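You operate a simulated robot arm through the tools that you are given. There is no shell and no other tool. Be economical: measure what you need, move in short steps, check, and stop when the job is done.

You run a simulated robot arm. Do the job below in one go: nothing can be reset, and whatever is moved stays where it is left.

JOB
Melt the milk drops in a pan on the warming plate.
Fine: pan and white tub stand on top of the tank bench; pan on the plate, tip the tub in, tub back to its spot, knob on till all is melted, knob off; the other tubs stay.

Only the result counts: the job must be done as asked and must still hold three seconds after the hand-in. Knocking over, shifting, dropping, spilling or breaking anything else fails it.

ROBOT AND FRAMES
A 7-joint arm with a two-finger parallel gripper on a trunk, on a base that drives. Base frame: it is fixed to the floor where the robot stands at the start and does not move with it; the origin is under the middle of the robot, x ahead of it, y to its left, z up; the surface under the hand at the start is at about z = 880. Lengths are in mm, angles in degrees, forces in N, time in s.
With the tool pointing down near the work surface it reaches from about 300 to 780 mm from the robot's upright axis, wherever it stands. Its first joint turns from -166.0 to 166.0 degrees. Places, roughly: knob of the warming plate [500, 200, 900]; small pan [-1750, -1750, 750]; small pan (27x11x9 cm) [900, -300, 300]; warming plate [600, 300, 900]. Payload 3.91 kg.
The TCP is the grasp point between the finger pads, 30 mm short of the fingertips. In the tool frame z runs along the fingers and y along their closing line. The gripper opens to 110 mm. The fingers are 20 mm wide and 10 mm thick; the gripper's body (48 by 112 mm) begins 55 mm behind the TCP.
Orientation is that of the tool frame in the base frame, as a unit quaternion [x, y, z, w]. With the fingers straight down and closing along the base's y, the tool's x points along the base's -x, its y along +y and its z along -z.

CONTROLS
- The arm moves only by the tool play_rows. Its argument "motion" is a list of rows, each a list of 6 numbers: the shift along the tool's x, y, z in mm, then the turn, a rotation vector about the tool's x, y, z in degrees. In form: [[dx, dy, dz, ax, ay, az], ...]. A call has 1 to 12 rows; each row shifts and turns the commanded pose from where the row before left it, along the tool's axes as they then stand. "jaw" is the gripper command, from -1 (shut) to 1 (fully open), values between in proportion, set as the call begins (left out, the last holds). A row lasts 0.2 s, in which the tool goes at most 50 mm and 8.6 degrees; a call with a longer step from one row to the next is refused whole, and so is a gripper value outside its range. Where a pose cannot be reached the arm comes as near as it can. A force on the tool above 40 N (or 10 N above the force at the start of the call, whichever is more), or a blocked arm, ends the call early, and 0.2 s more pass. Each finger travels about 108 mm/s and halts on what it meets, pressing with about 38 N; the grip force reading is that of the motor and also rises with nothing between the fingers. The clock runs only during rows and for 0.2 s after the last one: add rows that do not move to give the fingers time. It gives the time, the measured TCP pose, the force on the tool (base axes), the opening and the grip force at its end, in the units of the frame above (readings bear some noise), with the torque about the TCP (base axes, N m) and any sound that the robot's microphone picked up.
- Cameras (640 x 400 px; columns grow to the right, rows downward): "scene" is now at [26.8, 131, 1525.8]; the picture's right is [-0.26, -0.96, 0.00], its down [-0.49, 0.13, -0.86] and it looks along [0.83, -0.23, -0.51] (base axes); focal length 255 px, centre (320, 200). "wrist" rides on the gripper at [72, 17, -103] in the tool frame; the picture's right is [-0.23, 0.97, 0.00], its down [-0.76, -0.18, -0.62] and it looks along [-0.61, -0.14, 0.78] (tool axes); focal length 222 px, centre (320, 200). There is no depth. A picture from a camera that has moved, and an enlarged one, comes with that camera's place and axes in the base frame and with its lens.
- snapshot(camera): a new picture of that camera. No time passes.
- steer(legs): drives the robot by 1 to 6 legs, each [ahead, left, turn to the left] in mm, mm and degrees, along the robot's own axes; the way and the turn of a leg run together, so that a leg with both is an arc; at most 1500 mm and 180 degrees a leg. The arm and the cameras ride along, it lands a little off, and it stops where it bumps. It gives what a move gives.
- pan_tilt(pan, tilt): turns the head with the scene camera to pan (to the left, within 155 degrees either way) and tilt (down, from -29 to 69), counted from straight ahead of the robot. It gives what a move gives.
- close_up(camera, box): a new picture of the part [left, top, right, bottom] of that camera's present view, enlarged. No time passes.
- job_done(): hands the job in; it is judged then, once.

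Go step by step. Nothing tells you exact positions but the pictures and the camera data: compare them with the known pose of the tool, close in by small moves and look again before you grip or let go. The budget is 120 turns and 78 pictures, counting those below and the enlarged ones. Unless the task says otherwise, let go and move clear before handing in, and close with one line.

The tools are called after "Emit:" as name(argument=value, ...) on one line, values as JSON. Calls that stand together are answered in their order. play_rows: Moves the arm, as the interface text tells. Its arguments: {"type":"object","properties":{"motion":{"type":"array"},"jaw":{"type":"number"}},"required":["motion"]} The other tools are called the same way: steer (legs) drives the base; pan_tilt (pan, tilt) turns the head that bears the scene camera; snapshot (camera) takes a picture; close_up (camera, box) takes an enlarged picture of a part of a camera's view; job_done () hands the job in.

At the start:

```text
t: 0.0
position: [413.7, -16.3, 1328.6]
ee_rot: [0.002, 1.0, 0.0, 0.0]
force: [0.5, 1.1, -1.0]
torque: [0.0, 0.01, -0.02]
finger_gap: 110.2
grasp_force: 0.1
robot x, y, heading: [1.1, 0.6, -0.2]
head pan, tilt: [-15.4, 30.6]
```

scene: 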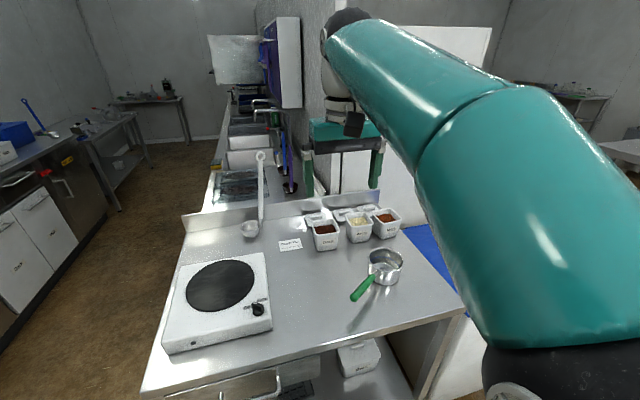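
wrist: 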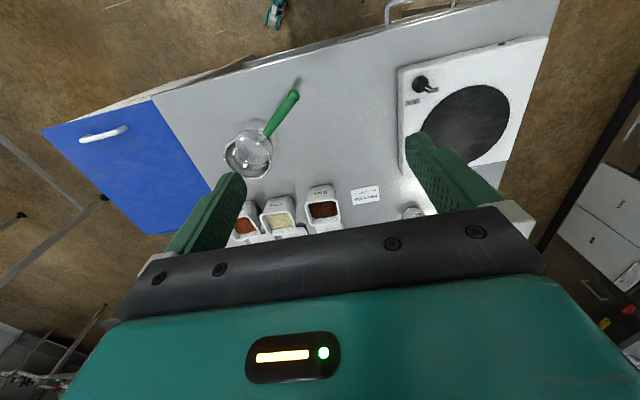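

I see a bench with the hot plate, a pan with a green handle and three tubs. I'll enlarge the view before deciding which pan and tub are meant.

Emit:
close_up(camera="scene", box=[230, 180, 430, 305])

Emit:
close_up(camera="scene", box=[140, 240, 300, 340])

Emit:
close_up(camera="wrist", box=[200, 60, 440, 210])

```text
3.20 times, centred on (330, 242) of scene
camera zoom: at [26.8, 131.0, 1525.8], right [-0.26, -0.96, 0.0], down [-0.49, 0.13, -0.86], along [0.83, -0.23, -0.51], focal length 817 px, centre (288, 64)
```

zoom: 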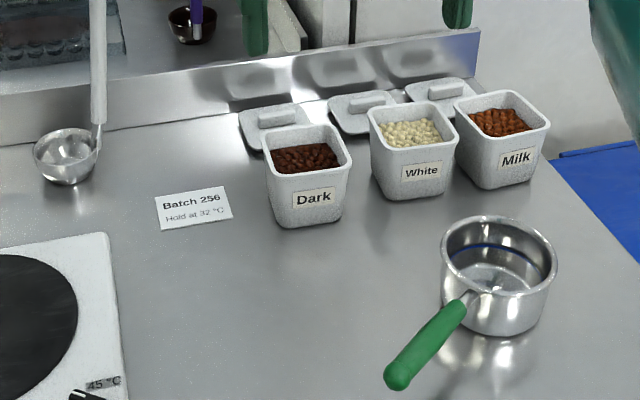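

```text
4.00 times, centred on (220, 290) of scene
camera zoom: at [26.8, 131.0, 1525.8], right [-0.26, -0.96, 0.0], down [-0.49, 0.13, -0.86], along [0.83, -0.23, -0.51], focal length 1021 px, centre (720, -160)
```

zoom: 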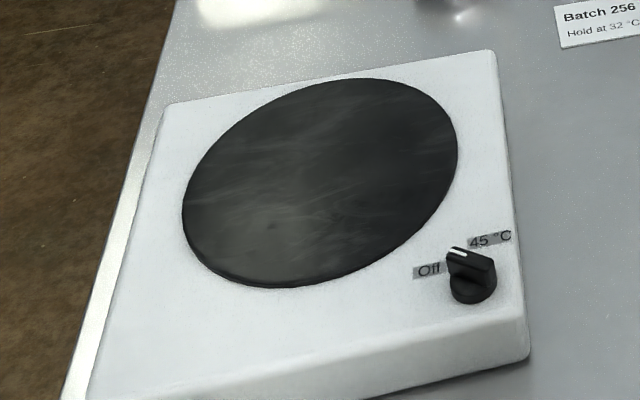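

```text
2.67 times, centred on (320, 135) of wrist
camera zoom: at [341.5, 1.0, 1432.3], right [0.23, 0.97, 0.0], down [0.76, -0.18, 0.62], along [0.61, -0.14, -0.78], focal length 592 px, centre (320, 373)
```

zoom: 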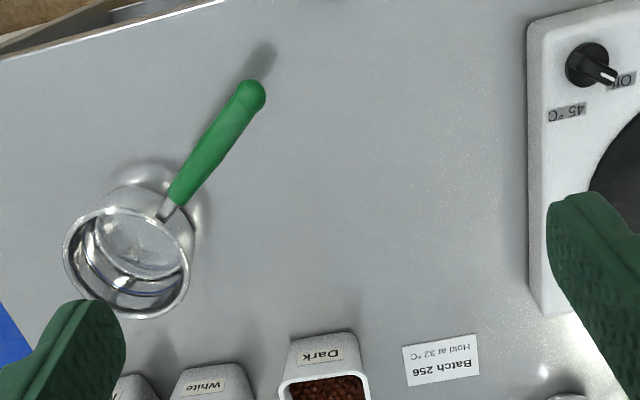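

Three tubs are labelled Dark, White and Milk, but the "tank bench" may be a different bench. I'll look around the room.

Emit:
pan_tilt(pan=-135, tilt=20)

Emit:
snapshot(camera="scene")

Emit:
pan_tilt(pan=140, tilt=20)

Emit:
snapshot(camera="scene")

Emit:
pan_tilt(pan=60, tilt=20)

Emit:
snapshot(camera="scene")

Emit:
pan_tilt(pan=-70, tilt=25)

Emit:
snapshot(camera="scene")

```text
t: 2.0
position: [413.6, -15.2, 1327.8]
ee_rot: [0.001, 1.0, 0.0, 0.0]
force: [-0.4, 0.6, 0.0]
torque: [-0.01, 0.02, -0.01]
finger_gap: 110.0
grasp_force: 0.0
robot x, y, heading: [-1.9, 1.6, -0.1]
head pan, tilt: [-135.0, 20.0]
```

```text
72 pictures are left
camera scene: at [-126.0, 89.0, 1542.8], right [-0.71, 0.71, 0.0], down [0.24, 0.24, -0.94], along [-0.66, -0.66, -0.34], focal length 255 px, centre (320, 200)
```

scene: 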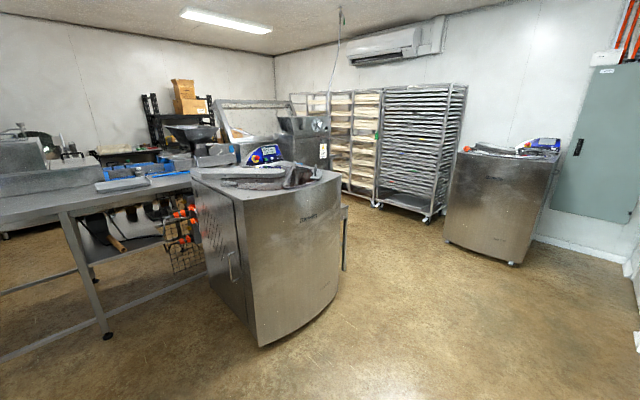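

```text
t: 5.8
position: [415.0, -16.5, 1327.6]
ee_rot: [0.002, 1.0, 0.0, 0.0]
force: [0.3, -0.3, 0.4]
torque: [-0.03, 0.0, 0.0]
finger_gap: 110.1
grasp_force: 0.1
robot x, y, heading: [1.9, -0.4, -0.4]
head pan, tilt: [140.0, 20.0]
```

```text
71 pictures are left
camera scene: at [-131.5, 214.7, 1542.8], right [0.64, 0.77, 0.0], down [0.26, -0.22, -0.94], along [-0.72, 0.6, -0.34], focal length 255 px, centre (320, 200)
```

scene: 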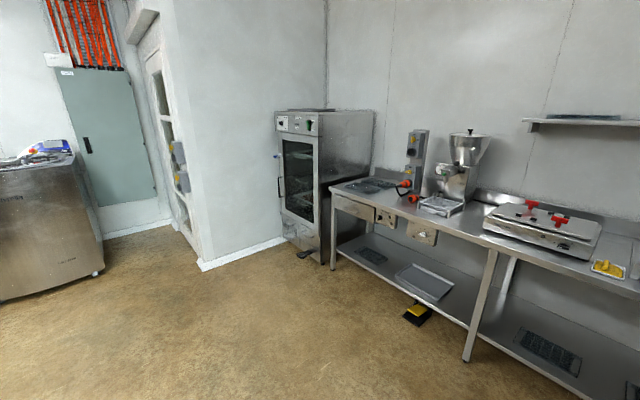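

```text
t: 7.3
position: [413.6, -15.2, 1328.6]
ee_rot: [0.003, 1.0, 0.0, 0.0]
force: [0.2, 1.2, -0.6]
torque: [-0.01, -0.01, -0.01]
finger_gap: 110.1
grasp_force: 0.1
robot x, y, heading: [-0.4, -1.7, -0.1]
head pan, tilt: [60.0, 20.0]
```

```text
70 pictures are left
camera scene: at [-13.7, 235.5, 1542.8], right [0.87, -0.5, 0.0], down [-0.17, -0.3, -0.94], along [0.47, 0.81, -0.34], focal length 255 px, centre (320, 200)
```

scene: 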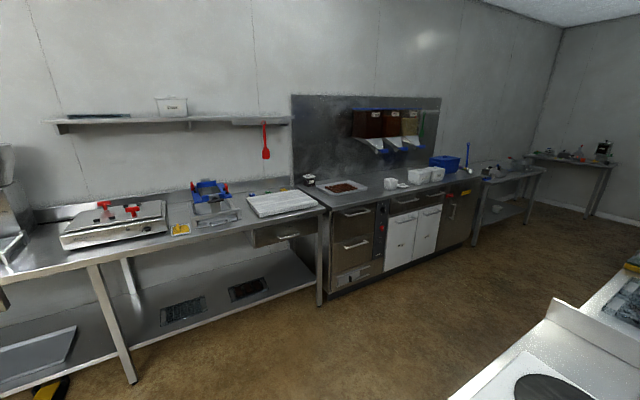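

```text
t: 9.4
position: [414.1, -15.1, 1327.6]
ee_rot: [0.002, 1.0, 0.0, 0.001]
force: [0.1, 0.5, -0.2]
torque: [-0.05, -0.03, -0.01]
finger_gap: 110.1
grasp_force: 0.0
robot x, y, heading: [-1.4, 1.3, -0.2]
head pan, tilt: [-70.0, 25.0]
```

```text
69 pictures are left
camera scene: at [-28.6, 68.3, 1534.7], right [-0.94, -0.34, 0.0], down [-0.14, 0.4, -0.91], along [0.31, -0.85, -0.42], focal length 255 px, centre (320, 200)
```

scene: 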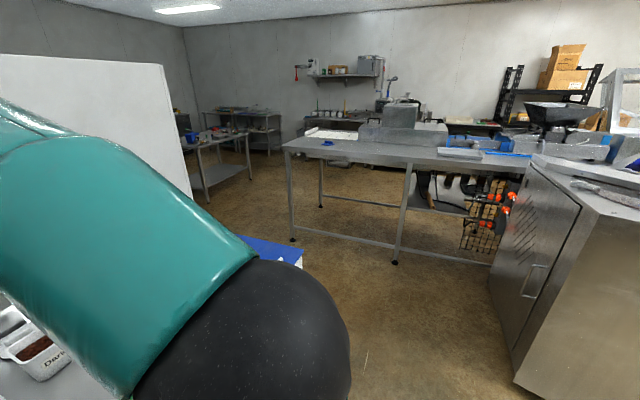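

Several places need a closer look: the machine top where the list puts a pan, the far counter, and under this bench.

Emit:
pan_tilt(pan=-135, tilt=20)

Emit:
close_up(camera="scene", box=[180, 120, 370, 240])

Emit:
close_up(camera="scene", box=[0, 100, 220, 240])

Emit:
pan_tilt(pan=-10, tilt=65)

Emit:
snapshot(camera="scene")

Emit:
pan_tilt(pan=0, tilt=20)

Emit:
snapshot(camera="scene")

```text
t: 10.8
position: [413.6, -15.3, 1328.0]
ee_rot: [0.002, 1.0, 0.0, 0.0]
force: [0.6, -0.7, 0.2]
torque: [0.03, -0.03, 0.02]
finger_gap: 110.0
grasp_force: 0.0
robot x, y, heading: [2.8, -1.7, 0.0]
head pan, tilt: [-135.0, 20.0]
```

```text
3.33 times, centred on (275, 180) of scene
camera zoom: at [-126.0, 89.0, 1542.8], right [-0.71, 0.71, 0.0], down [0.24, 0.24, -0.94], along [-0.66, -0.66, -0.34], focal length 851 px, centre (470, 267)
```

zoom: 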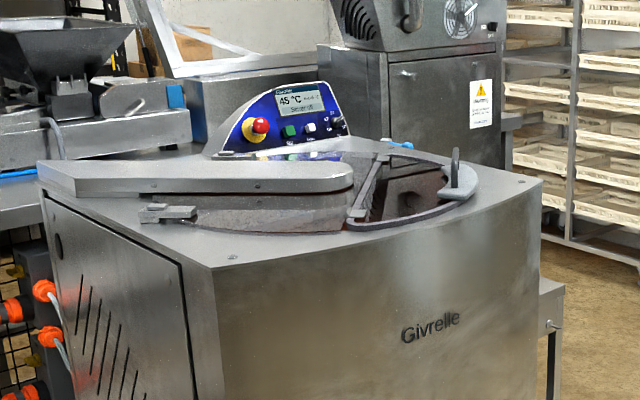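

```text
2.86 times, centred on (110, 170) of scene
camera zoom: at [-126.0, 89.0, 1542.8], right [-0.71, 0.71, 0.0], down [0.24, 0.24, -0.94], along [-0.66, -0.66, -0.34], focal length 730 px, centre (920, 286)
```

zoom: 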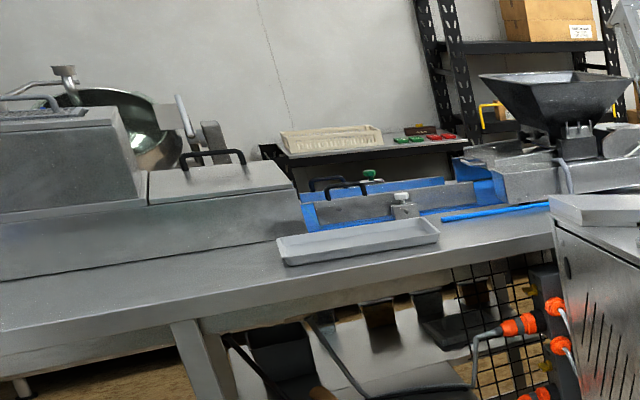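

```text
t: 12.8
position: [414.1, -15.6, 1328.5]
ee_rot: [0.001, 1.0, 0.0, 0.0]
force: [0.1, 0.3, 0.5]
torque: [-0.01, 0.01, 0.0]
finger_gap: 110.0
grasp_force: 0.0
robot x, y, heading: [0.1, -1.9, -0.1]
head pan, tilt: [-10.0, 65.0]
```

```text
66 pictures are left
camera scene: at [-0.4, 144.3, 1479.1], right [-0.17, -0.98, 0.0], down [-0.89, 0.16, -0.42], along [0.42, -0.07, -0.91], focal length 255 px, centre (320, 200)
```

scene: 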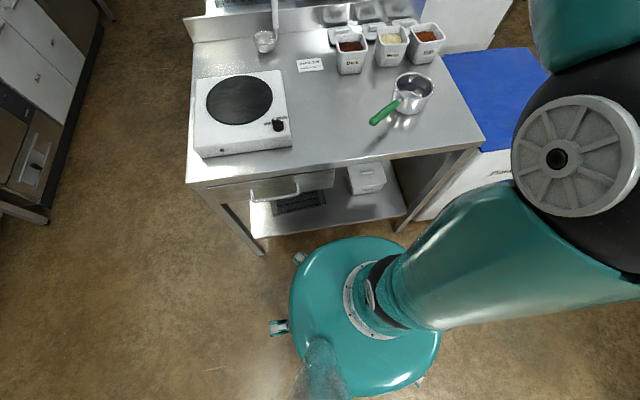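

```text
t: 14.0
position: [414.6, -16.5, 1328.1]
ee_rot: [0.002, 1.0, 0.0, 0.001]
force: [-0.4, 0.5, 0.6]
torque: [-0.01, -0.02, 0.02]
finger_gap: 109.7
grasp_force: 0.1
robot x, y, heading: [0.3, 2.7, 0.1]
head pan, tilt: [0.0, 20.0]
```

```text
65 pictures are left
camera scene: at [32.9, 154.8, 1542.7], right [0.0, -1.0, 0.0], down [-0.34, 0.0, -0.94], along [0.94, 0.0, -0.34], focal length 255 px, centre (320, 200)
```

scene: 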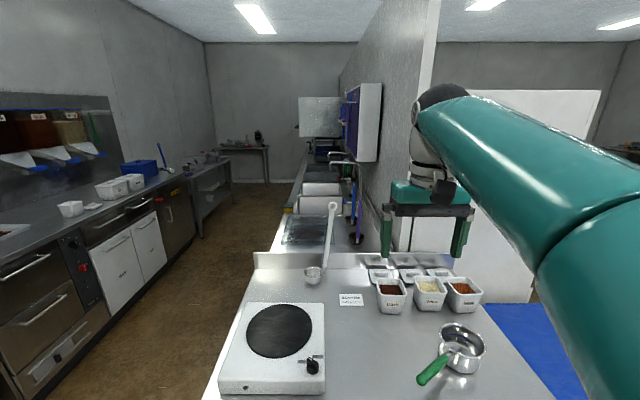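

The listed pan places don't match the pan on this bench, so I'll back off to see under the bench and behind the tempering machine before choosing.

Emit:
steer(legs=[[-1200, 0, 0]])

Emit:
pan_tilt(pan=-8, tilt=32)

Emit:
snapshot(camera="scene")

Emit:
pan_tilt(pan=-105, tilt=25)

Emit:
snapshot(camera="scene")

```text
t: 29.4
position: [-779.3, -14.1, 1327.3]
ee_rot: [0.004, 1.0, 0.0, 0.0]
force: [-0.4, 0.1, 0.0]
torque: [0.01, -0.04, -0.03]
finger_gap: 109.8
grasp_force: 0.2
robot x, y, heading: [-1197.6, 4.5, -0.3]
head pan, tilt: [0.0, 20.0]
```

```text
t: 30.1
position: [-779.0, -13.9, 1327.5]
ee_rot: [0.004, 1.0, 0.0, 0.0]
force: [-0.1, -0.1, 0.9]
torque: [-0.02, -0.01, 0.0]
finger_gap: 110.0
grasp_force: 0.0
robot x, y, heading: [-1198.8, 3.2, -0.6]
head pan, tilt: [-8.0, 32.0]
```

```text
64 pictures are left
camera scene: at [-1164.5, 145.2, 1523.6], right [-0.14, -0.99, 0.0], down [-0.52, 0.08, -0.85], along [0.84, -0.12, -0.53], focal length 255 px, centre (320, 200)
```

scene: 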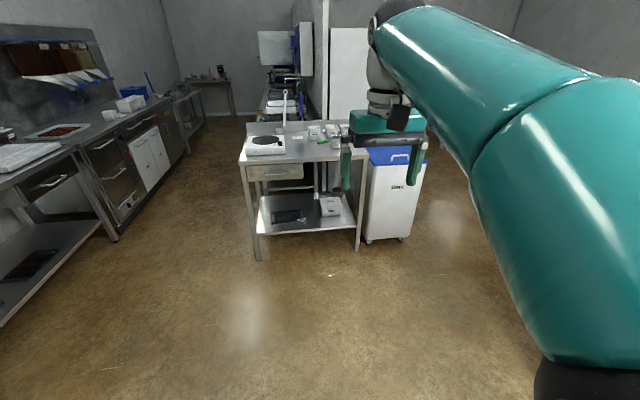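

```text
t: 31.8
position: [-778.9, -15.1, 1328.0]
ee_rot: [0.004, 1.0, 0.0, 0.0]
force: [0.4, 1.3, 0.5]
torque: [-0.03, -0.04, 0.0]
finger_gap: 109.9
grasp_force: 0.1
robot x, y, heading: [-1192.7, 2.0, -0.1]
head pan, tilt: [-105.0, 25.0]
```

```text
63 pictures are left
camera scene: at [-1277.2, 69.2, 1534.7], right [-0.96, 0.26, 0.0], down [0.11, 0.41, -0.91], along [-0.24, -0.87, -0.42], focal length 255 px, centre (320, 200)
```

scene: 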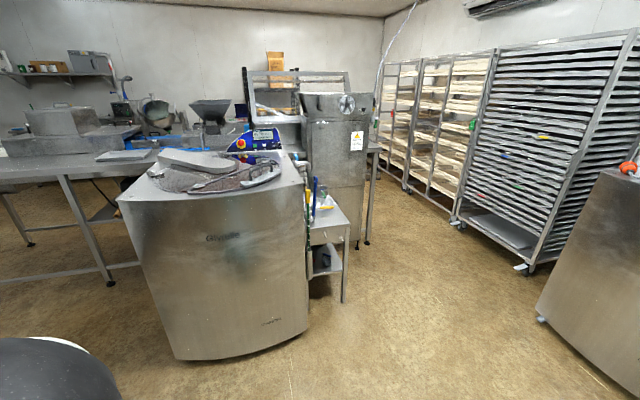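

There's a small side table by the tank machine, right where the first listed pan should be. I'll zoom in on it and on the underside of the plate bench.

Emit:
close_up(camera="scene", box=[270, 160, 390, 310])

Emit:
pan_tilt(pan=-8, tilt=32)

Emit:
close_up(camera="scene", box=[230, 110, 440, 250])

```text
2.67 times, centred on (330, 235) of scene
camera zoom: at [-1277.2, 69.2, 1534.7], right [-0.96, 0.26, 0.0], down [0.11, 0.41, -0.91], along [-0.24, -0.87, -0.42], focal length 681 px, centre (293, 107)
```

zoom: 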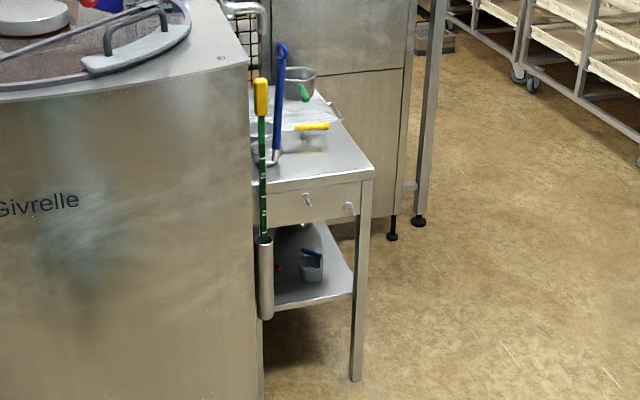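

```text
t: 33.5
position: [-780.3, -13.8, 1327.0]
ee_rot: [0.005, 1.0, 0.0, 0.0]
force: [0.1, -0.6, 0.2]
torque: [-0.02, 0.04, -0.01]
finger_gap: 109.7
grasp_force: 0.0
robot x, y, heading: [-1193.8, 3.7, -0.6]
head pan, tilt: [-8.0, 32.0]
```

```text
2.86 times, centred on (335, 180) of scene
camera zoom: at [-1164.4, 145.1, 1523.6], right [-0.14, -0.99, 0.0], down [-0.52, 0.08, -0.85], along [0.84, -0.12, -0.53], focal length 730 px, centre (277, 257)
```

zoom: 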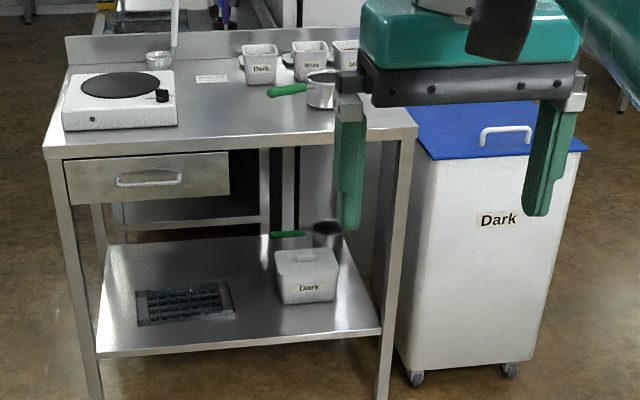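

The side table by the tank carries a pan on top, so it's likely the "tank bench". I'll drive to its open side and look from there.

Emit:
steer(legs=[[-1250, 0, 0], [0, -1400, 0]])

Emit:
pan_tilt(pan=-10, tilt=50)

Emit:
snapshot(camera="scene")

Emit:
snapshot(camera="wrist")

```text
t: 67.0
position: [-2034.6, -1409.5, 1328.9]
ee_rot: [0.008, 1.0, 0.001, 0.0]
force: [-0.9, -0.1, -0.5]
torque: [-0.01, 0.02, -0.05]
finger_gap: 109.9
grasp_force: 0.1
robot x, y, heading: [-2451.6, -1384.0, -0.7]
head pan, tilt: [-8.0, 32.0]
```

```text
t: 67.8
position: [-2035.2, -1409.8, 1328.8]
ee_rot: [0.007, 1.0, 0.0, 0.0]
force: [-0.4, 0.2, 1.0]
torque: [0.01, -0.01, 0.01]
finger_gap: 110.0
grasp_force: 0.1
robot x, y, heading: [-2449.5, -1385.4, -0.8]
head pan, tilt: [-10.0, 50.0]
```

```text
60 pictures are left
camera scene: at [-2430.1, -1247.0, 1497.3], right [-0.19, -0.98, 0.0], down [-0.75, 0.14, -0.64], along [0.63, -0.12, -0.77], focal length 255 px, centre (320, 200)
```

scene: 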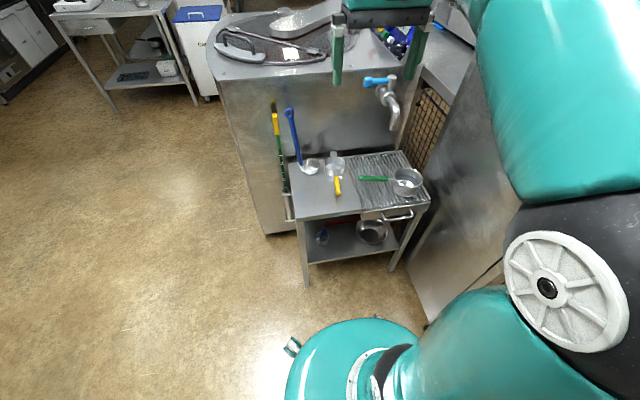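

```text
59 pictures are left
camera wrist: at [-2106.0, -1391.7, 1432.2], right [0.24, 0.97, 0.0], down [0.76, -0.19, 0.62], along [0.6, -0.15, -0.78], focal length 222 px, centre (320, 200)
```

wrist: 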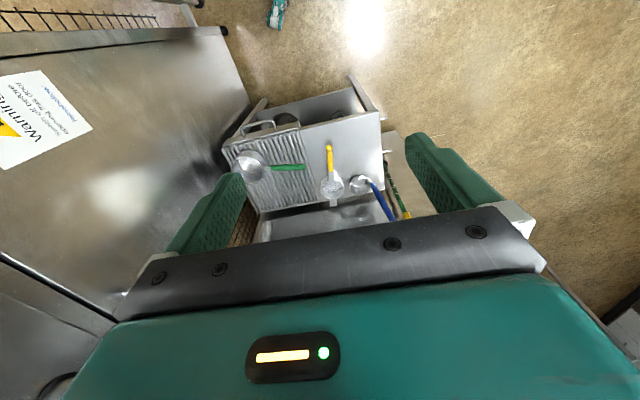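

The tank side table has a pan but no tub on top, so it doesn't fit the description. I'll drive back and look at the left counter and the sink bench.

Emit:
steer(legs=[[0, 1450, 0], [1500, 0, 0.7], [900, 0, 0], [0, 900, 0]])

Emit:
pan_tilt(pan=38, tilt=25)

Emit:
snapshot(camera="scene")

Emit:
pan_tilt(pan=-15, tilt=25)

Emit:
snapshot(camera="scene")

```text
t: 127.7
position: [362.8, 954.0, 1327.8]
ee_rot: [-0.007, 1.0, 0.0, 0.0]
force: [-0.5, -0.3, 0.1]
torque: [-0.01, 0.01, -0.04]
finger_gap: 110.1
grasp_force: 0.0
robot x, y, heading: [-53.5, 961.1, 0.9]
head pan, tilt: [-10.0, 50.0]
```

```text
t: 128.8
position: [362.8, 953.9, 1327.6]
ee_rot: [-0.007, 1.0, 0.0, 0.0]
force: [-0.4, -0.2, 1.1]
torque: [-0.01, 0.0, 0.0]
finger_gap: 110.0
grasp_force: 0.0
robot x, y, heading: [-54.5, 959.2, 1.1]
head pan, tilt: [38.0, 25.0]
```

```text
58 pictures are left
camera scene: at [-43.4, 1173.8, 1534.7], right [0.63, -0.78, 0.0], down [-0.33, -0.27, -0.91], along [0.7, 0.57, -0.42], focal length 255 px, centre (320, 200)
```

scene: 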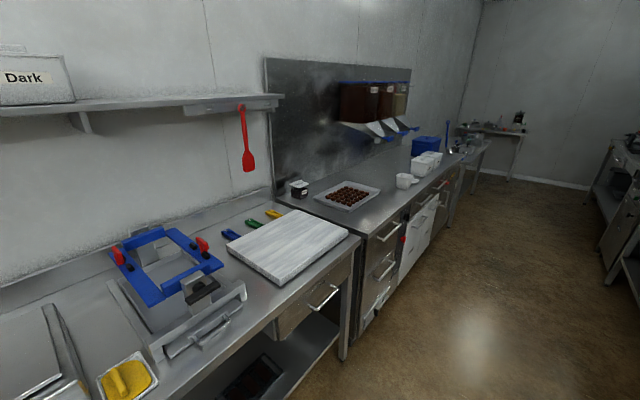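

```text
t: 130.1
position: [363.0, 954.4, 1328.1]
ee_rot: [-0.008, 1.0, 0.0, -0.001]
force: [1.0, 0.0, 0.5]
torque: [-0.03, -0.01, -0.02]
finger_gap: 109.8
grasp_force: 0.1
robot x, y, heading: [-51.4, 963.6, 1.4]
head pan, tilt: [-15.0, 25.0]
```

```text
57 pictures are left
camera scene: at [-25.5, 1093.7, 1534.7], right [-0.24, -0.97, 0.0], down [-0.41, 0.1, -0.91], along [0.88, -0.22, -0.42], focal length 255 px, centre (320, 200)
```

scene: 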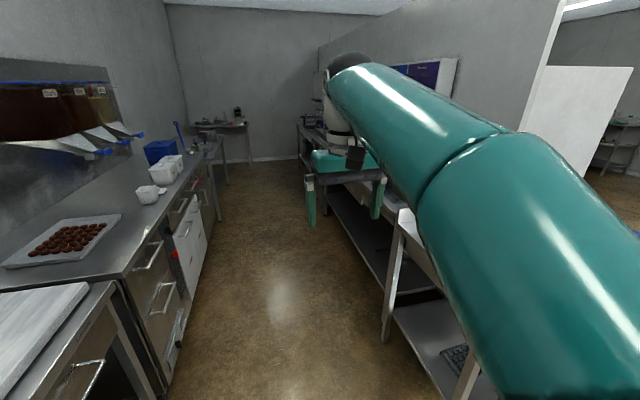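

I'll zoom in on the counter's tubs, the dispensers and the far table.

Emit:
close_up(camera="scene", box=[90, 90, 260, 210])

Emit:
pan_tilt(pan=-50, tilt=30)

Emit:
snapshot(camera="scene")

```text
3.33 times, centred on (175, 150) of scene
camera zoom: at [-25.5, 1093.7, 1534.7], right [-0.24, -0.97, 0.0], down [-0.41, 0.1, -0.91], along [0.88, -0.22, -0.42], focal length 851 px, centre (803, 367)
```

zoom: 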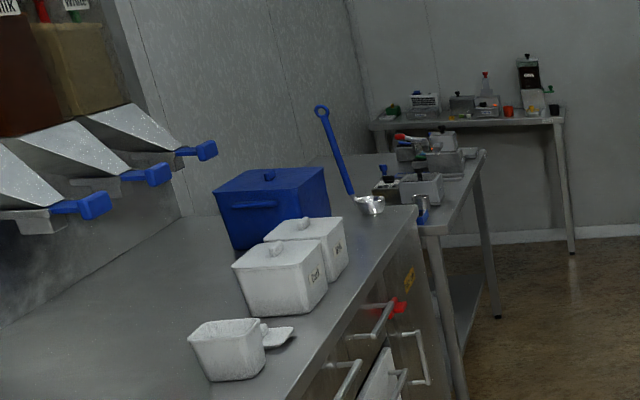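

```text
t: 131.1
position: [362.3, 953.8, 1327.8]
ee_rot: [-0.008, 1.0, -0.001, 0.0]
force: [-0.3, 0.0, 0.8]
torque: [-0.02, -0.02, 0.01]
finger_gap: 109.7
grasp_force: 0.1
robot x, y, heading: [-53.4, 962.7, 1.0]
head pan, tilt: [-50.0, 30.0]
```

```text
55 pictures are left
camera scene: at [-55.5, 1047.6, 1526.7], right [-0.75, -0.66, 0.0], down [-0.33, 0.38, -0.87], along [0.57, -0.65, -0.5], focal length 255 px, centre (320, 200)
```

scene: 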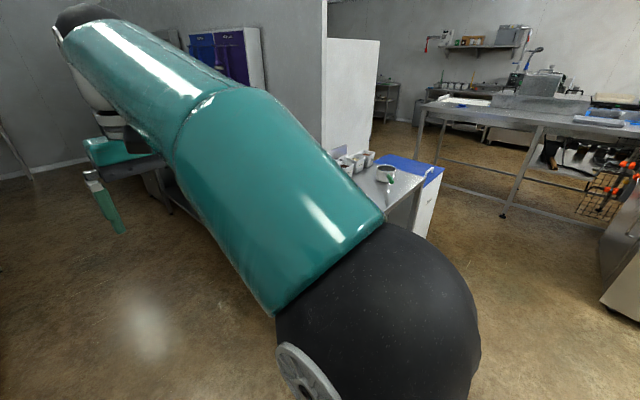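

So far only the plate bench has both a pan and tubs on top. I'll check the benches in the right-hand area too.

Emit:
close_up(camera="scene", box=[370, 20, 640, 200])

Emit:
steer(legs=[[-350, 0, -1], [0, -1500, 0]])

Emit:
pan_tilt(pan=-80, tilt=25)

Emit:
snapshot(camera="scene")

Emit:
pan_tilt(pan=-40, tilt=25)

Emit:
snapshot(camera="scene")

```text
2.22 times, centred on (505, 110) of scene
camera zoom: at [-55.5, 1047.6, 1526.7], right [-0.75, -0.66, 0.0], down [-0.33, 0.38, -0.87], along [0.57, -0.65, -0.5], focal length 567 px, centre (-91, 400)
```

zoom: 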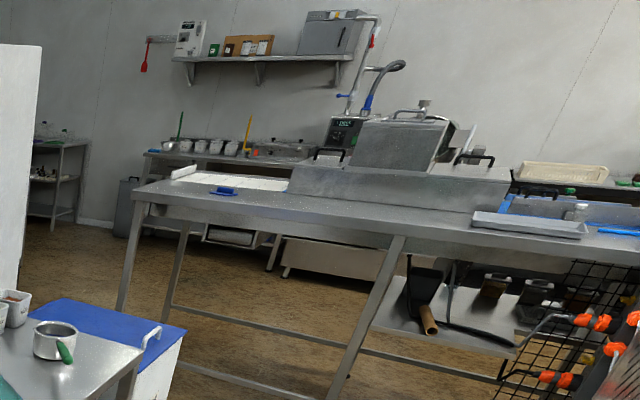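

```text
t: 154.7
position: [18.1, -542.5, 1327.0]
ee_rot: [-0.002, 1.0, 0.0, 0.0]
force: [0.9, -0.1, 0.2]
torque: [0.0, 0.03, 0.01]
finger_gap: 110.2
grasp_force: 0.1
robot x, y, heading: [-399.0, -529.6, 0.3]
head pan, tilt: [-50.0, 30.0]
```

```text
t: 155.7
position: [17.0, -542.7, 1327.2]
ee_rot: [-0.002, 1.0, 0.0, 0.0]
force: [0.3, 0.0, -0.1]
torque: [-0.02, -0.01, 0.03]
finger_gap: 110.0
grasp_force: 0.2
robot x, y, heading: [-395.5, -532.4, 0.4]
head pan, tilt: [-80.0, 25.0]
```

```text
53 pictures are left
camera scene: at [-441.5, -465.2, 1534.7], right [-0.98, -0.18, 0.0], down [-0.08, 0.42, -0.91], along [0.16, -0.89, -0.42], focal length 255 px, centre (320, 200)
```

scene: 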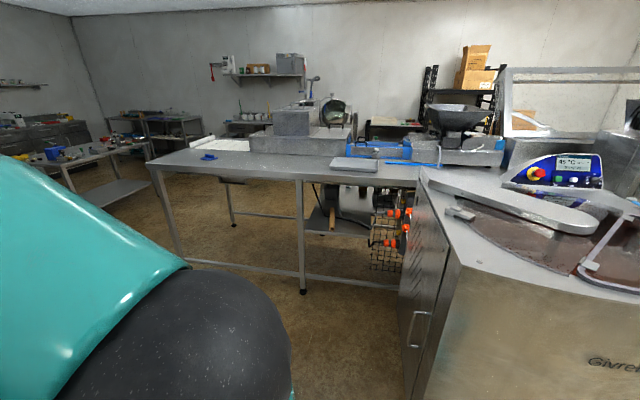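

```text
t: 156.7
position: [18.0, -542.1, 1327.6]
ee_rot: [-0.002, 1.0, 0.0, 0.001]
force: [0.3, -0.4, -0.1]
torque: [0.01, -0.01, 0.0]
finger_gap: 109.9
grasp_force: 0.0
robot x, y, heading: [-398.5, -525.7, 0.6]
head pan, tilt: [-40.0, 25.0]
```

```text
52 pictures are left
camera scene: at [-387.3, -433.4, 1534.7], right [-0.64, -0.77, 0.0], down [-0.33, 0.27, -0.91], along [0.7, -0.58, -0.42], focal length 255 px, centre (320, 200)
```

scene: 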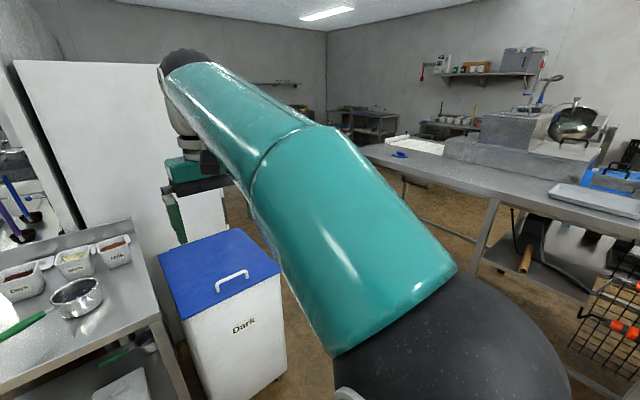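

No other bench has both, so I take the plate bench (the end of the tank/sink row) as meant: the top pan and the tub labelled Milk. I'll drive back to the front of it and measure.

Emit:
steer(legs=[[0, 470, -0.4], [400, 0, 0]])

Emit:
pan_tilt(pan=-15, tilt=45)

Emit:
close_up(camera="scene", box=[180, 40, 480, 240])

Emit:
snapshot(camera="wrist")

```text
t: 168.3
position: [410.6, -77.1, 1327.7]
ee_rot: [0.0, 1.0, 0.0, 0.0]
force: [0.3, 0.7, 0.4]
torque: [0.0, 0.0, 0.0]
finger_gap: 110.1
grasp_force: 0.0
robot x, y, heading: [-5.6, -62.4, 0.2]
head pan, tilt: [-40.0, 25.0]
```

```text
t: 169.2
position: [411.3, -77.5, 1328.3]
ee_rot: [0.0, 1.0, 0.0, 0.0]
force: [0.3, 0.2, -0.2]
torque: [0.02, -0.02, -0.02]
finger_gap: 110.0
grasp_force: 0.0
robot x, y, heading: [-1.9, -68.4, 0.2]
head pan, tilt: [-15.0, 45.0]
```

```text
2.00 times, centred on (330, 140) of scene
camera zoom: at [16.5, 71.3, 1504.2], right [-0.26, -0.97, 0.0], down [-0.68, 0.18, -0.71], along [0.68, -0.18, -0.71], focal length 511 px, centre (300, 320)
```

zoom: 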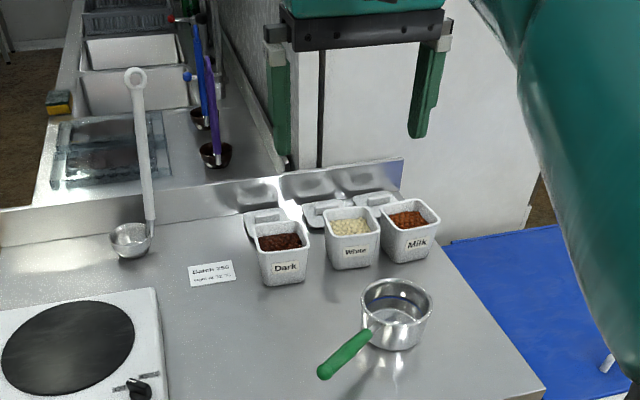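

```text
50 pictures are left
camera wrist: at [338.7, -61.2, 1432.4], right [0.23, 0.97, 0.0], down [0.76, -0.18, 0.62], along [0.61, -0.14, -0.78], focal length 222 px, centre (320, 200)
```

wrist: 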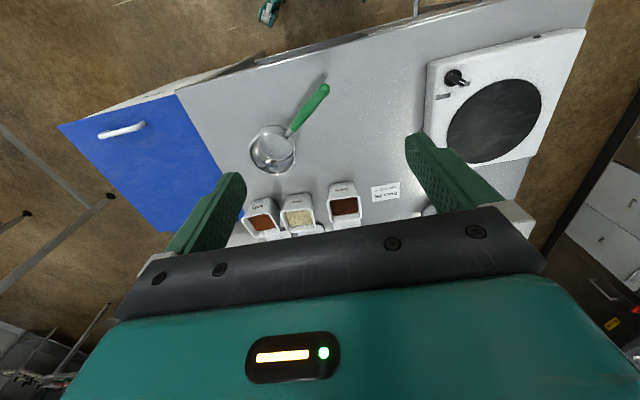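

The sinks behind confirm this as the tank bench. Next I move the tool above the pan's right rim and look with the wrist camera.

Emit:
play_rows(motion=[[-17.4, -26, 29.7, 0, 0, 0], [-17.4, -26, 29.7, 0, 0, 0], [-17.4, -26, 29.7, 0, 0, 0], [-17.4, -26, 29.7, 0, 0, 0], [-17.4, -26, 29.7, 0, 0, 0], [-17.4, -26, 29.7, 0, 0, 0], [-17.4, -26, 29.7, 0, 0, 0], [-17.4, -26, 29.7, 0, 0, 0], [0, 0, 0, 0, 0, 0]], jaw=0.1)

Emit:
snapshot(camera="wrist")

Emit:
snapshot(camera="scene")

```text
t: 171.2
position: [550.5, -286.7, 1089.4]
ee_rot: [0.0, 1.0, 0.0, 0.0]
force: [0.6, -0.2, -0.4]
torque: [0.05, 0.05, 0.03]
finger_gap: 60.5
grasp_force: 0.0
robot x, y, heading: [-3.3, -64.7, 0.1]
head pan, tilt: [-15.0, 45.0]
```

```text
49 pictures are left
camera wrist: at [478.3, -270.9, 1193.8], right [0.23, 0.97, 0.0], down [0.76, -0.18, 0.62], along [0.61, -0.14, -0.78], focal length 222 px, centre (320, 200)
```

wrist: 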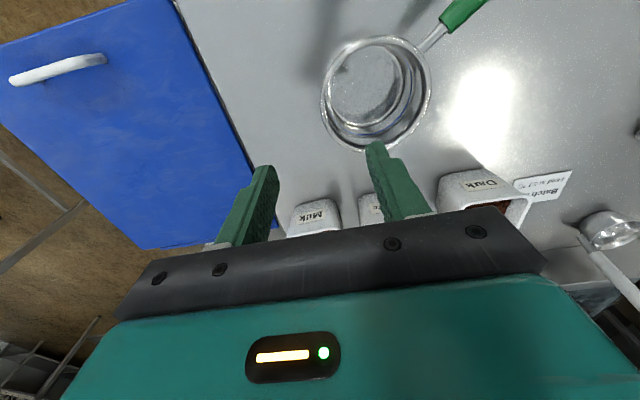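

```text
48 pictures are left
camera scene: at [17.7, 70.9, 1504.1], right [-0.26, -0.97, 0.0], down [-0.68, 0.18, -0.71], along [0.68, -0.18, -0.71], focal length 255 px, centre (320, 200)
```

scene: 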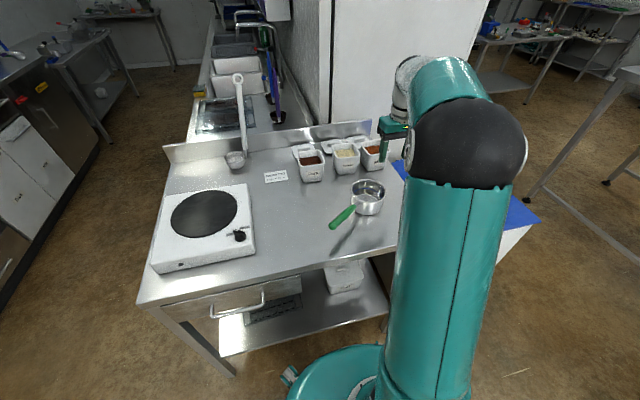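

The pan centre comes out near (545,-228) with its rim at about z 955. I'll go down with the fingers straddling the right wall, stop just above, and check.

Emit:
play_rows(motion=[[5, 4, 20, 0, 0, 0], [0, 0, 30, 0, 0, 0], [0, 0, 30, 0, 0, 0], [0, 0, 15, 0, 0, 0], [0, 0, 0, 0, 0, 0]])

Emit:
snapshot(camera="wrist")

Emit:
close_up(camera="scene", box=[290, 100, 450, 250])

```text
t: 172.4
position: [545.5, -281.1, 995.5]
ee_rot: [0.001, 1.0, -0.001, 0.0]
force: [-0.7, -0.2, -0.2]
torque: [-0.01, -0.02, 0.03]
finger_gap: 60.3
grasp_force: 0.0
robot x, y, heading: [-2.3, -63.6, 0.2]
head pan, tilt: [-15.0, 45.0]
```

```text
47 pictures are left
camera wrist: at [472.8, -265.8, 1099.2], right [0.23, 0.97, 0.0], down [0.76, -0.18, 0.62], along [0.61, -0.14, -0.78], focal length 222 px, centre (320, 200)
```

wrist: 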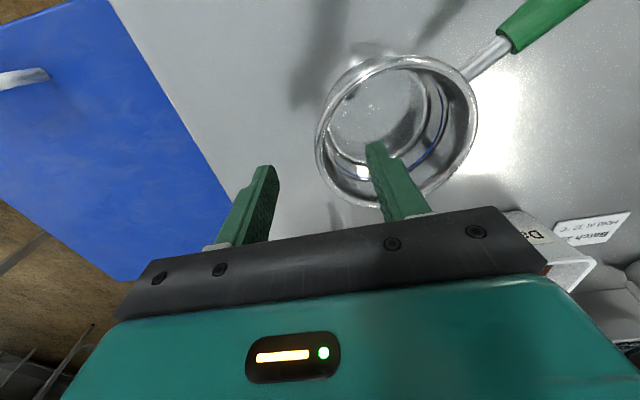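

```text
2.67 times, centred on (370, 175) of scene
camera zoom: at [16.8, 71.3, 1504.1], right [-0.26, -0.97, 0.0], down [-0.68, 0.18, -0.71], along [0.68, -0.18, -0.71], focal length 681 px, centre (187, 267)
```

zoom: 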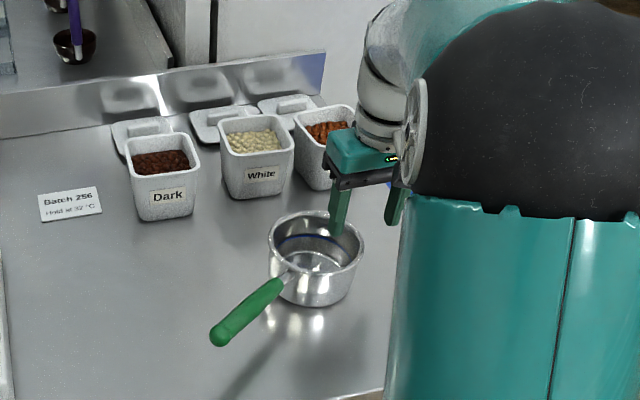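

The measurement agrees, so I'll go down over the wall and close.

Emit:
play_rows(motion=[[4, -1, 20, 0, 0, 0], [0, 0, 22, 0, 0, 0], [0, 0, 0, 0, 0, 0]])

Emit:
play_rows(motion=[[0, 0, 0, 0, 0, 0], [0, 0, 0, 0, 0, 0], [0, 0, 0, 0, 0, 0], [0, 0, 0, 0, 0, 0]], jaw=-1)

Emit:
snapshot(camera="wrist")

```text
t: 173.2
position: [542.6, -283.3, 954.0]
ee_rot: [0.0, 1.0, 0.001, 0.0]
force: [0.5, 0.1, -0.1]
torque: [0.01, 0.02, -0.01]
finger_gap: 60.4
grasp_force: 0.0
robot x, y, heading: [-0.9, -61.1, 0.1]
head pan, tilt: [-15.0, 45.0]
```

```text
t: 174.2
position: [542.3, -283.2, 953.9]
ee_rot: [0.001, 1.0, 0.0, 0.0]
force: [-3.5, -0.9, 11.0]
torque: [1.08, 0.62, 0.37]
finger_gap: 3.5
grasp_force: 37.8
robot x, y, heading: [-0.9, -61.1, 0.1]
head pan, tilt: [-15.0, 45.0]
```

```text
45 pictures are left
camera wrist: at [468.7, -266.8, 1058.6], right [0.23, 0.97, 0.0], down [0.76, -0.18, 0.62], along [0.61, -0.14, -0.78], focal length 222 px, centre (320, 200)
```

wrist: 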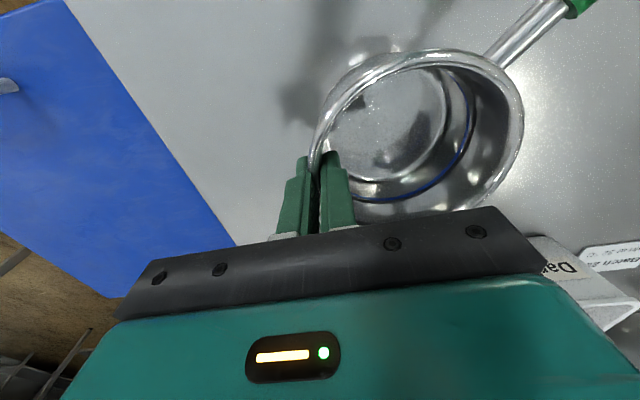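

The wall is held, so I lift.

Emit:
play_rows(motion=[[0, 0, -10, 0, 0, 0], [0, 0, -20, 0, 0, 0], [0, 0, -25, 0, 0, 0], [0, 0, -25, 0, 0, 0], [0, 0, -25, 0, 0, 0], [0, 0, 0, 0, 0, 0]])

Emit:
snapshot(camera="scene")

Emit:
snapshot(camera="wrist")

```text
t: 175.6
position: [542.4, -283.1, 1059.6]
ee_rot: [0.0, 1.0, 0.0, 0.001]
force: [0.0, -0.3, -2.9]
torque: [-0.21, -0.04, -0.01]
finger_gap: 2.9
grasp_force: 37.6
robot x, y, heading: [-4.3, -62.6, -0.1]
head pan, tilt: [-15.0, 45.0]
```

```text
44 pictures are left
camera scene: at [16.5, 71.4, 1504.1], right [-0.26, -0.97, 0.0], down [-0.68, 0.18, -0.71], along [0.68, -0.18, -0.71], focal length 255 px, centre (320, 200)
```

scene: 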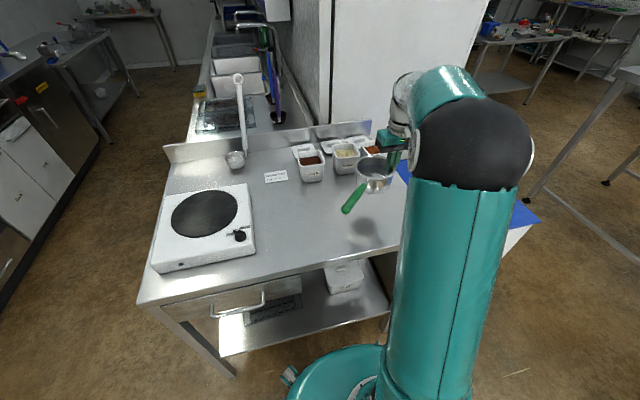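

```text
43 pictures are left
camera wrist: at [469.1, -266.6, 1162.4], right [0.23, 0.97, 0.0], down [0.76, -0.18, 0.62], along [0.61, -0.14, -0.78], focal length 222 px, centre (320, 200)
```

wrist: 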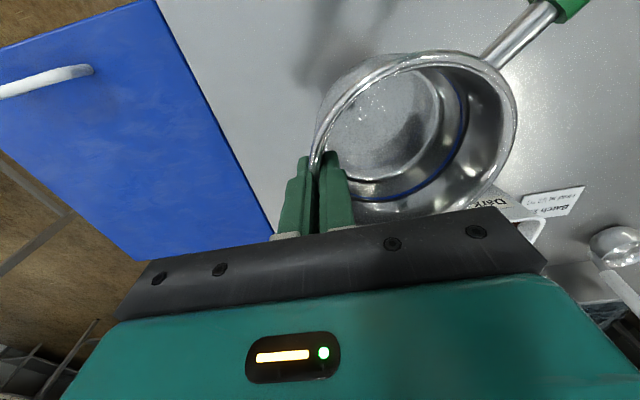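

The pan is held well. The disc centre is near (597,277), so I carry the pan over it.

Emit:
play_rows(motion=[[0, 0, -30, 0, 0, 0], [0, 30, 0, 0, 0, 0], [0, 43, 0, 0, 0, 0], [0, 48, 0, 0, 0, 0], [0, 48, 0, 0, 0, 0], [0, 48, 0, 0, 0, 0], [-5, 48, 0, 0, 0, 0], [-10, 48, 0, 0, 0, 0], [-10, 48, 0, 0, 0, 0], [-10, 48, 0, 0, 0, 0], [-10, 48, 0, 0, 0, 0], [-10, 48, 0, 0, 0, 0]])

Emit:
snapshot(camera="wrist")

Emit:
pan_tilt(pan=15, tilt=45)

Emit:
snapshot(camera="scene")

```text
t: 178.2
position: [595.4, 221.0, 1088.7]
ee_rot: [0.001, 1.0, 0.0, 0.0]
force: [-0.1, -0.4, -2.9]
torque: [-0.19, -0.08, -0.01]
finger_gap: 2.9
grasp_force: 38.2
robot x, y, heading: [-2.4, -62.8, -0.0]
head pan, tilt: [-15.0, 45.0]
```

```text
42 pictures are left
camera wrist: at [523.3, 238.1, 1193.5], right [0.23, 0.97, 0.0], down [0.76, -0.18, 0.62], along [0.61, -0.14, -0.78], focal length 222 px, centre (320, 200)
```

wrist: 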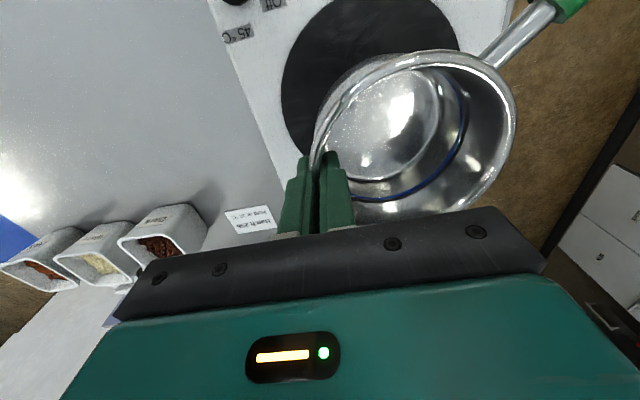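

```text
t: 179.2
position: [594.6, 222.2, 1089.2]
ee_rot: [0.002, 1.0, 0.0, 0.0]
force: [-0.7, 1.4, -1.8]
torque: [-0.22, -0.08, 0.0]
finger_gap: 2.8
grasp_force: 38.2
robot x, y, heading: [-2.3, -62.6, 0.1]
head pan, tilt: [15.0, 45.0]
```

```text
41 pictures are left
camera scene: at [16.3, 113.5, 1504.1], right [0.26, -0.97, 0.0], down [-0.68, -0.18, -0.71], along [0.68, 0.18, -0.71], focal length 255 px, centre (320, 200)
```

scene: 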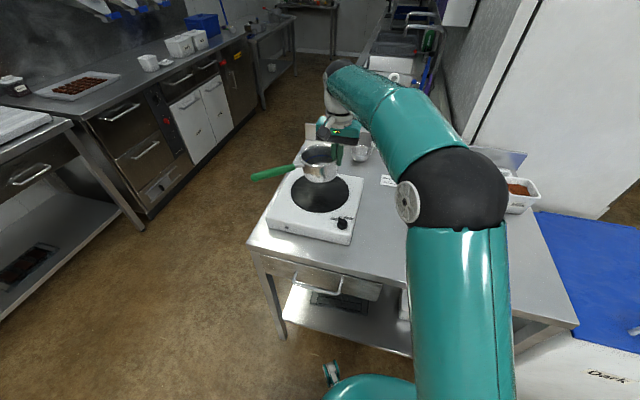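

The pan is over the disc, so I lower it gently.

Emit:
play_rows(motion=[[3, 1, 20, 0, 0, 0], [0, 0, 20, 0, 0, 0], [0, 0, 15, 0, 0, 0], [0, 0, 5, 0, 0, 0], [0, 0, 4, 0, 0, 0], [0, 0, 0, 0, 0, 0]])

Emit:
close_up(camera="scene", box=[240, 100, 400, 260])

```text
t: 180.6
position: [595.2, 222.2, 1024.8]
ee_rot: [0.001, 1.0, 0.0, 0.0]
force: [0.6, 0.1, -3.3]
torque: [-0.16, -0.11, 0.02]
finger_gap: 2.8
grasp_force: 38.1
robot x, y, heading: [-2.1, -61.3, 0.3]
head pan, tilt: [15.0, 45.0]
```

```text
2.50 times, centred on (320, 180) of scene
camera zoom: at [16.5, 113.5, 1504.1], right [0.26, -0.97, 0.0], down [-0.68, -0.18, -0.71], along [0.68, 0.18, -0.71], focal length 638 px, centre (320, 250)
```

zoom: 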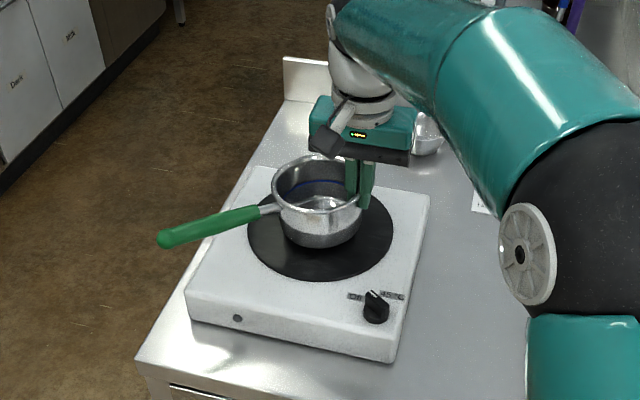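

It's still hanging slightly above the disc, so I continue in fine steps.

Emit:
play_rows(motion=[[0, 0, 3, 0, 0, 0], [0, 0, 3, 0, 0, 0], [0, 0, 3, 0, 0, 0], [0, 0, 0, 0, 0, 0]])

Emit:
play_rows(motion=[[0, 0, 2, 0, 0, 0], [0, 0, 2, 0, 0, 0], [0, 0, 0, 0, 0, 0]])

```text
t: 181.6
position: [594.3, 222.6, 1016.9]
ee_rot: [0.002, 1.0, 0.001, 0.002]
force: [-1.6, -5.9, 13.5]
torque: [1.02, -0.04, 0.15]
finger_gap: 3.0
grasp_force: 38.4
robot x, y, heading: [-4.0, -59.6, 0.1]
head pan, tilt: [15.0, 45.0]
```

```text
t: 182.4
position: [593.7, 222.8, 1013.5]
ee_rot: [0.001, 1.0, 0.001, 0.003]
force: [2.1, -8.3, 24.7]
torque: [0.89, -0.01, 0.1]
finger_gap: 3.9
grasp_force: 38.4
robot x, y, heading: [-4.5, -62.4, -0.1]
head pan, tilt: [15.0, 45.0]
```

The pan is seated on the disc. I'll release and lift straight up.

Emit:
play_rows(motion=[[0, 0, -2, 0, 0, 0], [0, 0, 0, 0, 0, 0], [0, 0, 0, 0, 0, 0]], jaw=-0.3)

Emit:
play_rows(motion=[[0, 0, -20, 0, 0, 0], [0, 0, -40, 0, 0, 0], [0, 0, -45, 0, 0, 0], [0, 0, -45, 0, 0, 0], [0, 0, 0, 0, 0, 0]])

Emit:
snapshot(camera="wrist")

Emit:
close_up(camera="scene", box=[240, 100, 400, 260])

```text
t: 183.2
position: [594.0, 222.9, 1013.2]
ee_rot: [0.001, 1.0, 0.0, 0.0]
force: [-0.8, 0.5, 0.3]
torque: [0.04, 0.0, 0.0]
finger_gap: 38.4
grasp_force: 0.0
robot x, y, heading: [-0.6, -64.2, 0.1]
head pan, tilt: [15.0, 45.0]
```

```text
t: 184.4
position: [593.3, 223.2, 1163.8]
ee_rot: [0.001, 1.0, 0.0, 0.001]
force: [-1.3, 0.1, 0.3]
torque: [-0.03, -0.01, -0.03]
finger_gap: 38.6
grasp_force: 0.1
robot x, y, heading: [-0.3, -59.9, 0.3]
head pan, tilt: [15.0, 45.0]
```

```text
39 pictures are left
camera wrist: at [520.5, 239.4, 1268.2], right [0.23, 0.97, 0.0], down [0.76, -0.18, 0.62], along [0.61, -0.14, -0.78], focal length 222 px, centre (320, 200)
```

wrist: 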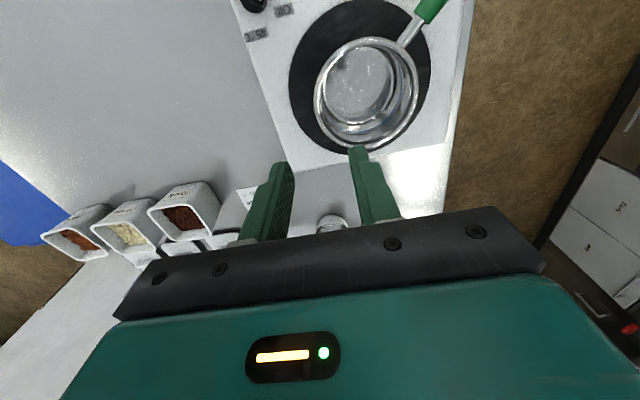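

```text
2.50 times, centred on (320, 180) of scene
camera zoom: at [16.2, 113.4, 1504.1], right [0.26, -0.97, 0.0], down [-0.68, -0.18, -0.71], along [0.68, 0.18, -0.71], focal length 638 px, centre (320, 250)
```

zoom: 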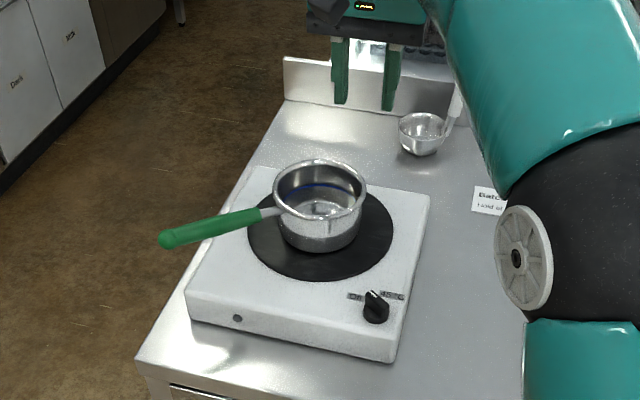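

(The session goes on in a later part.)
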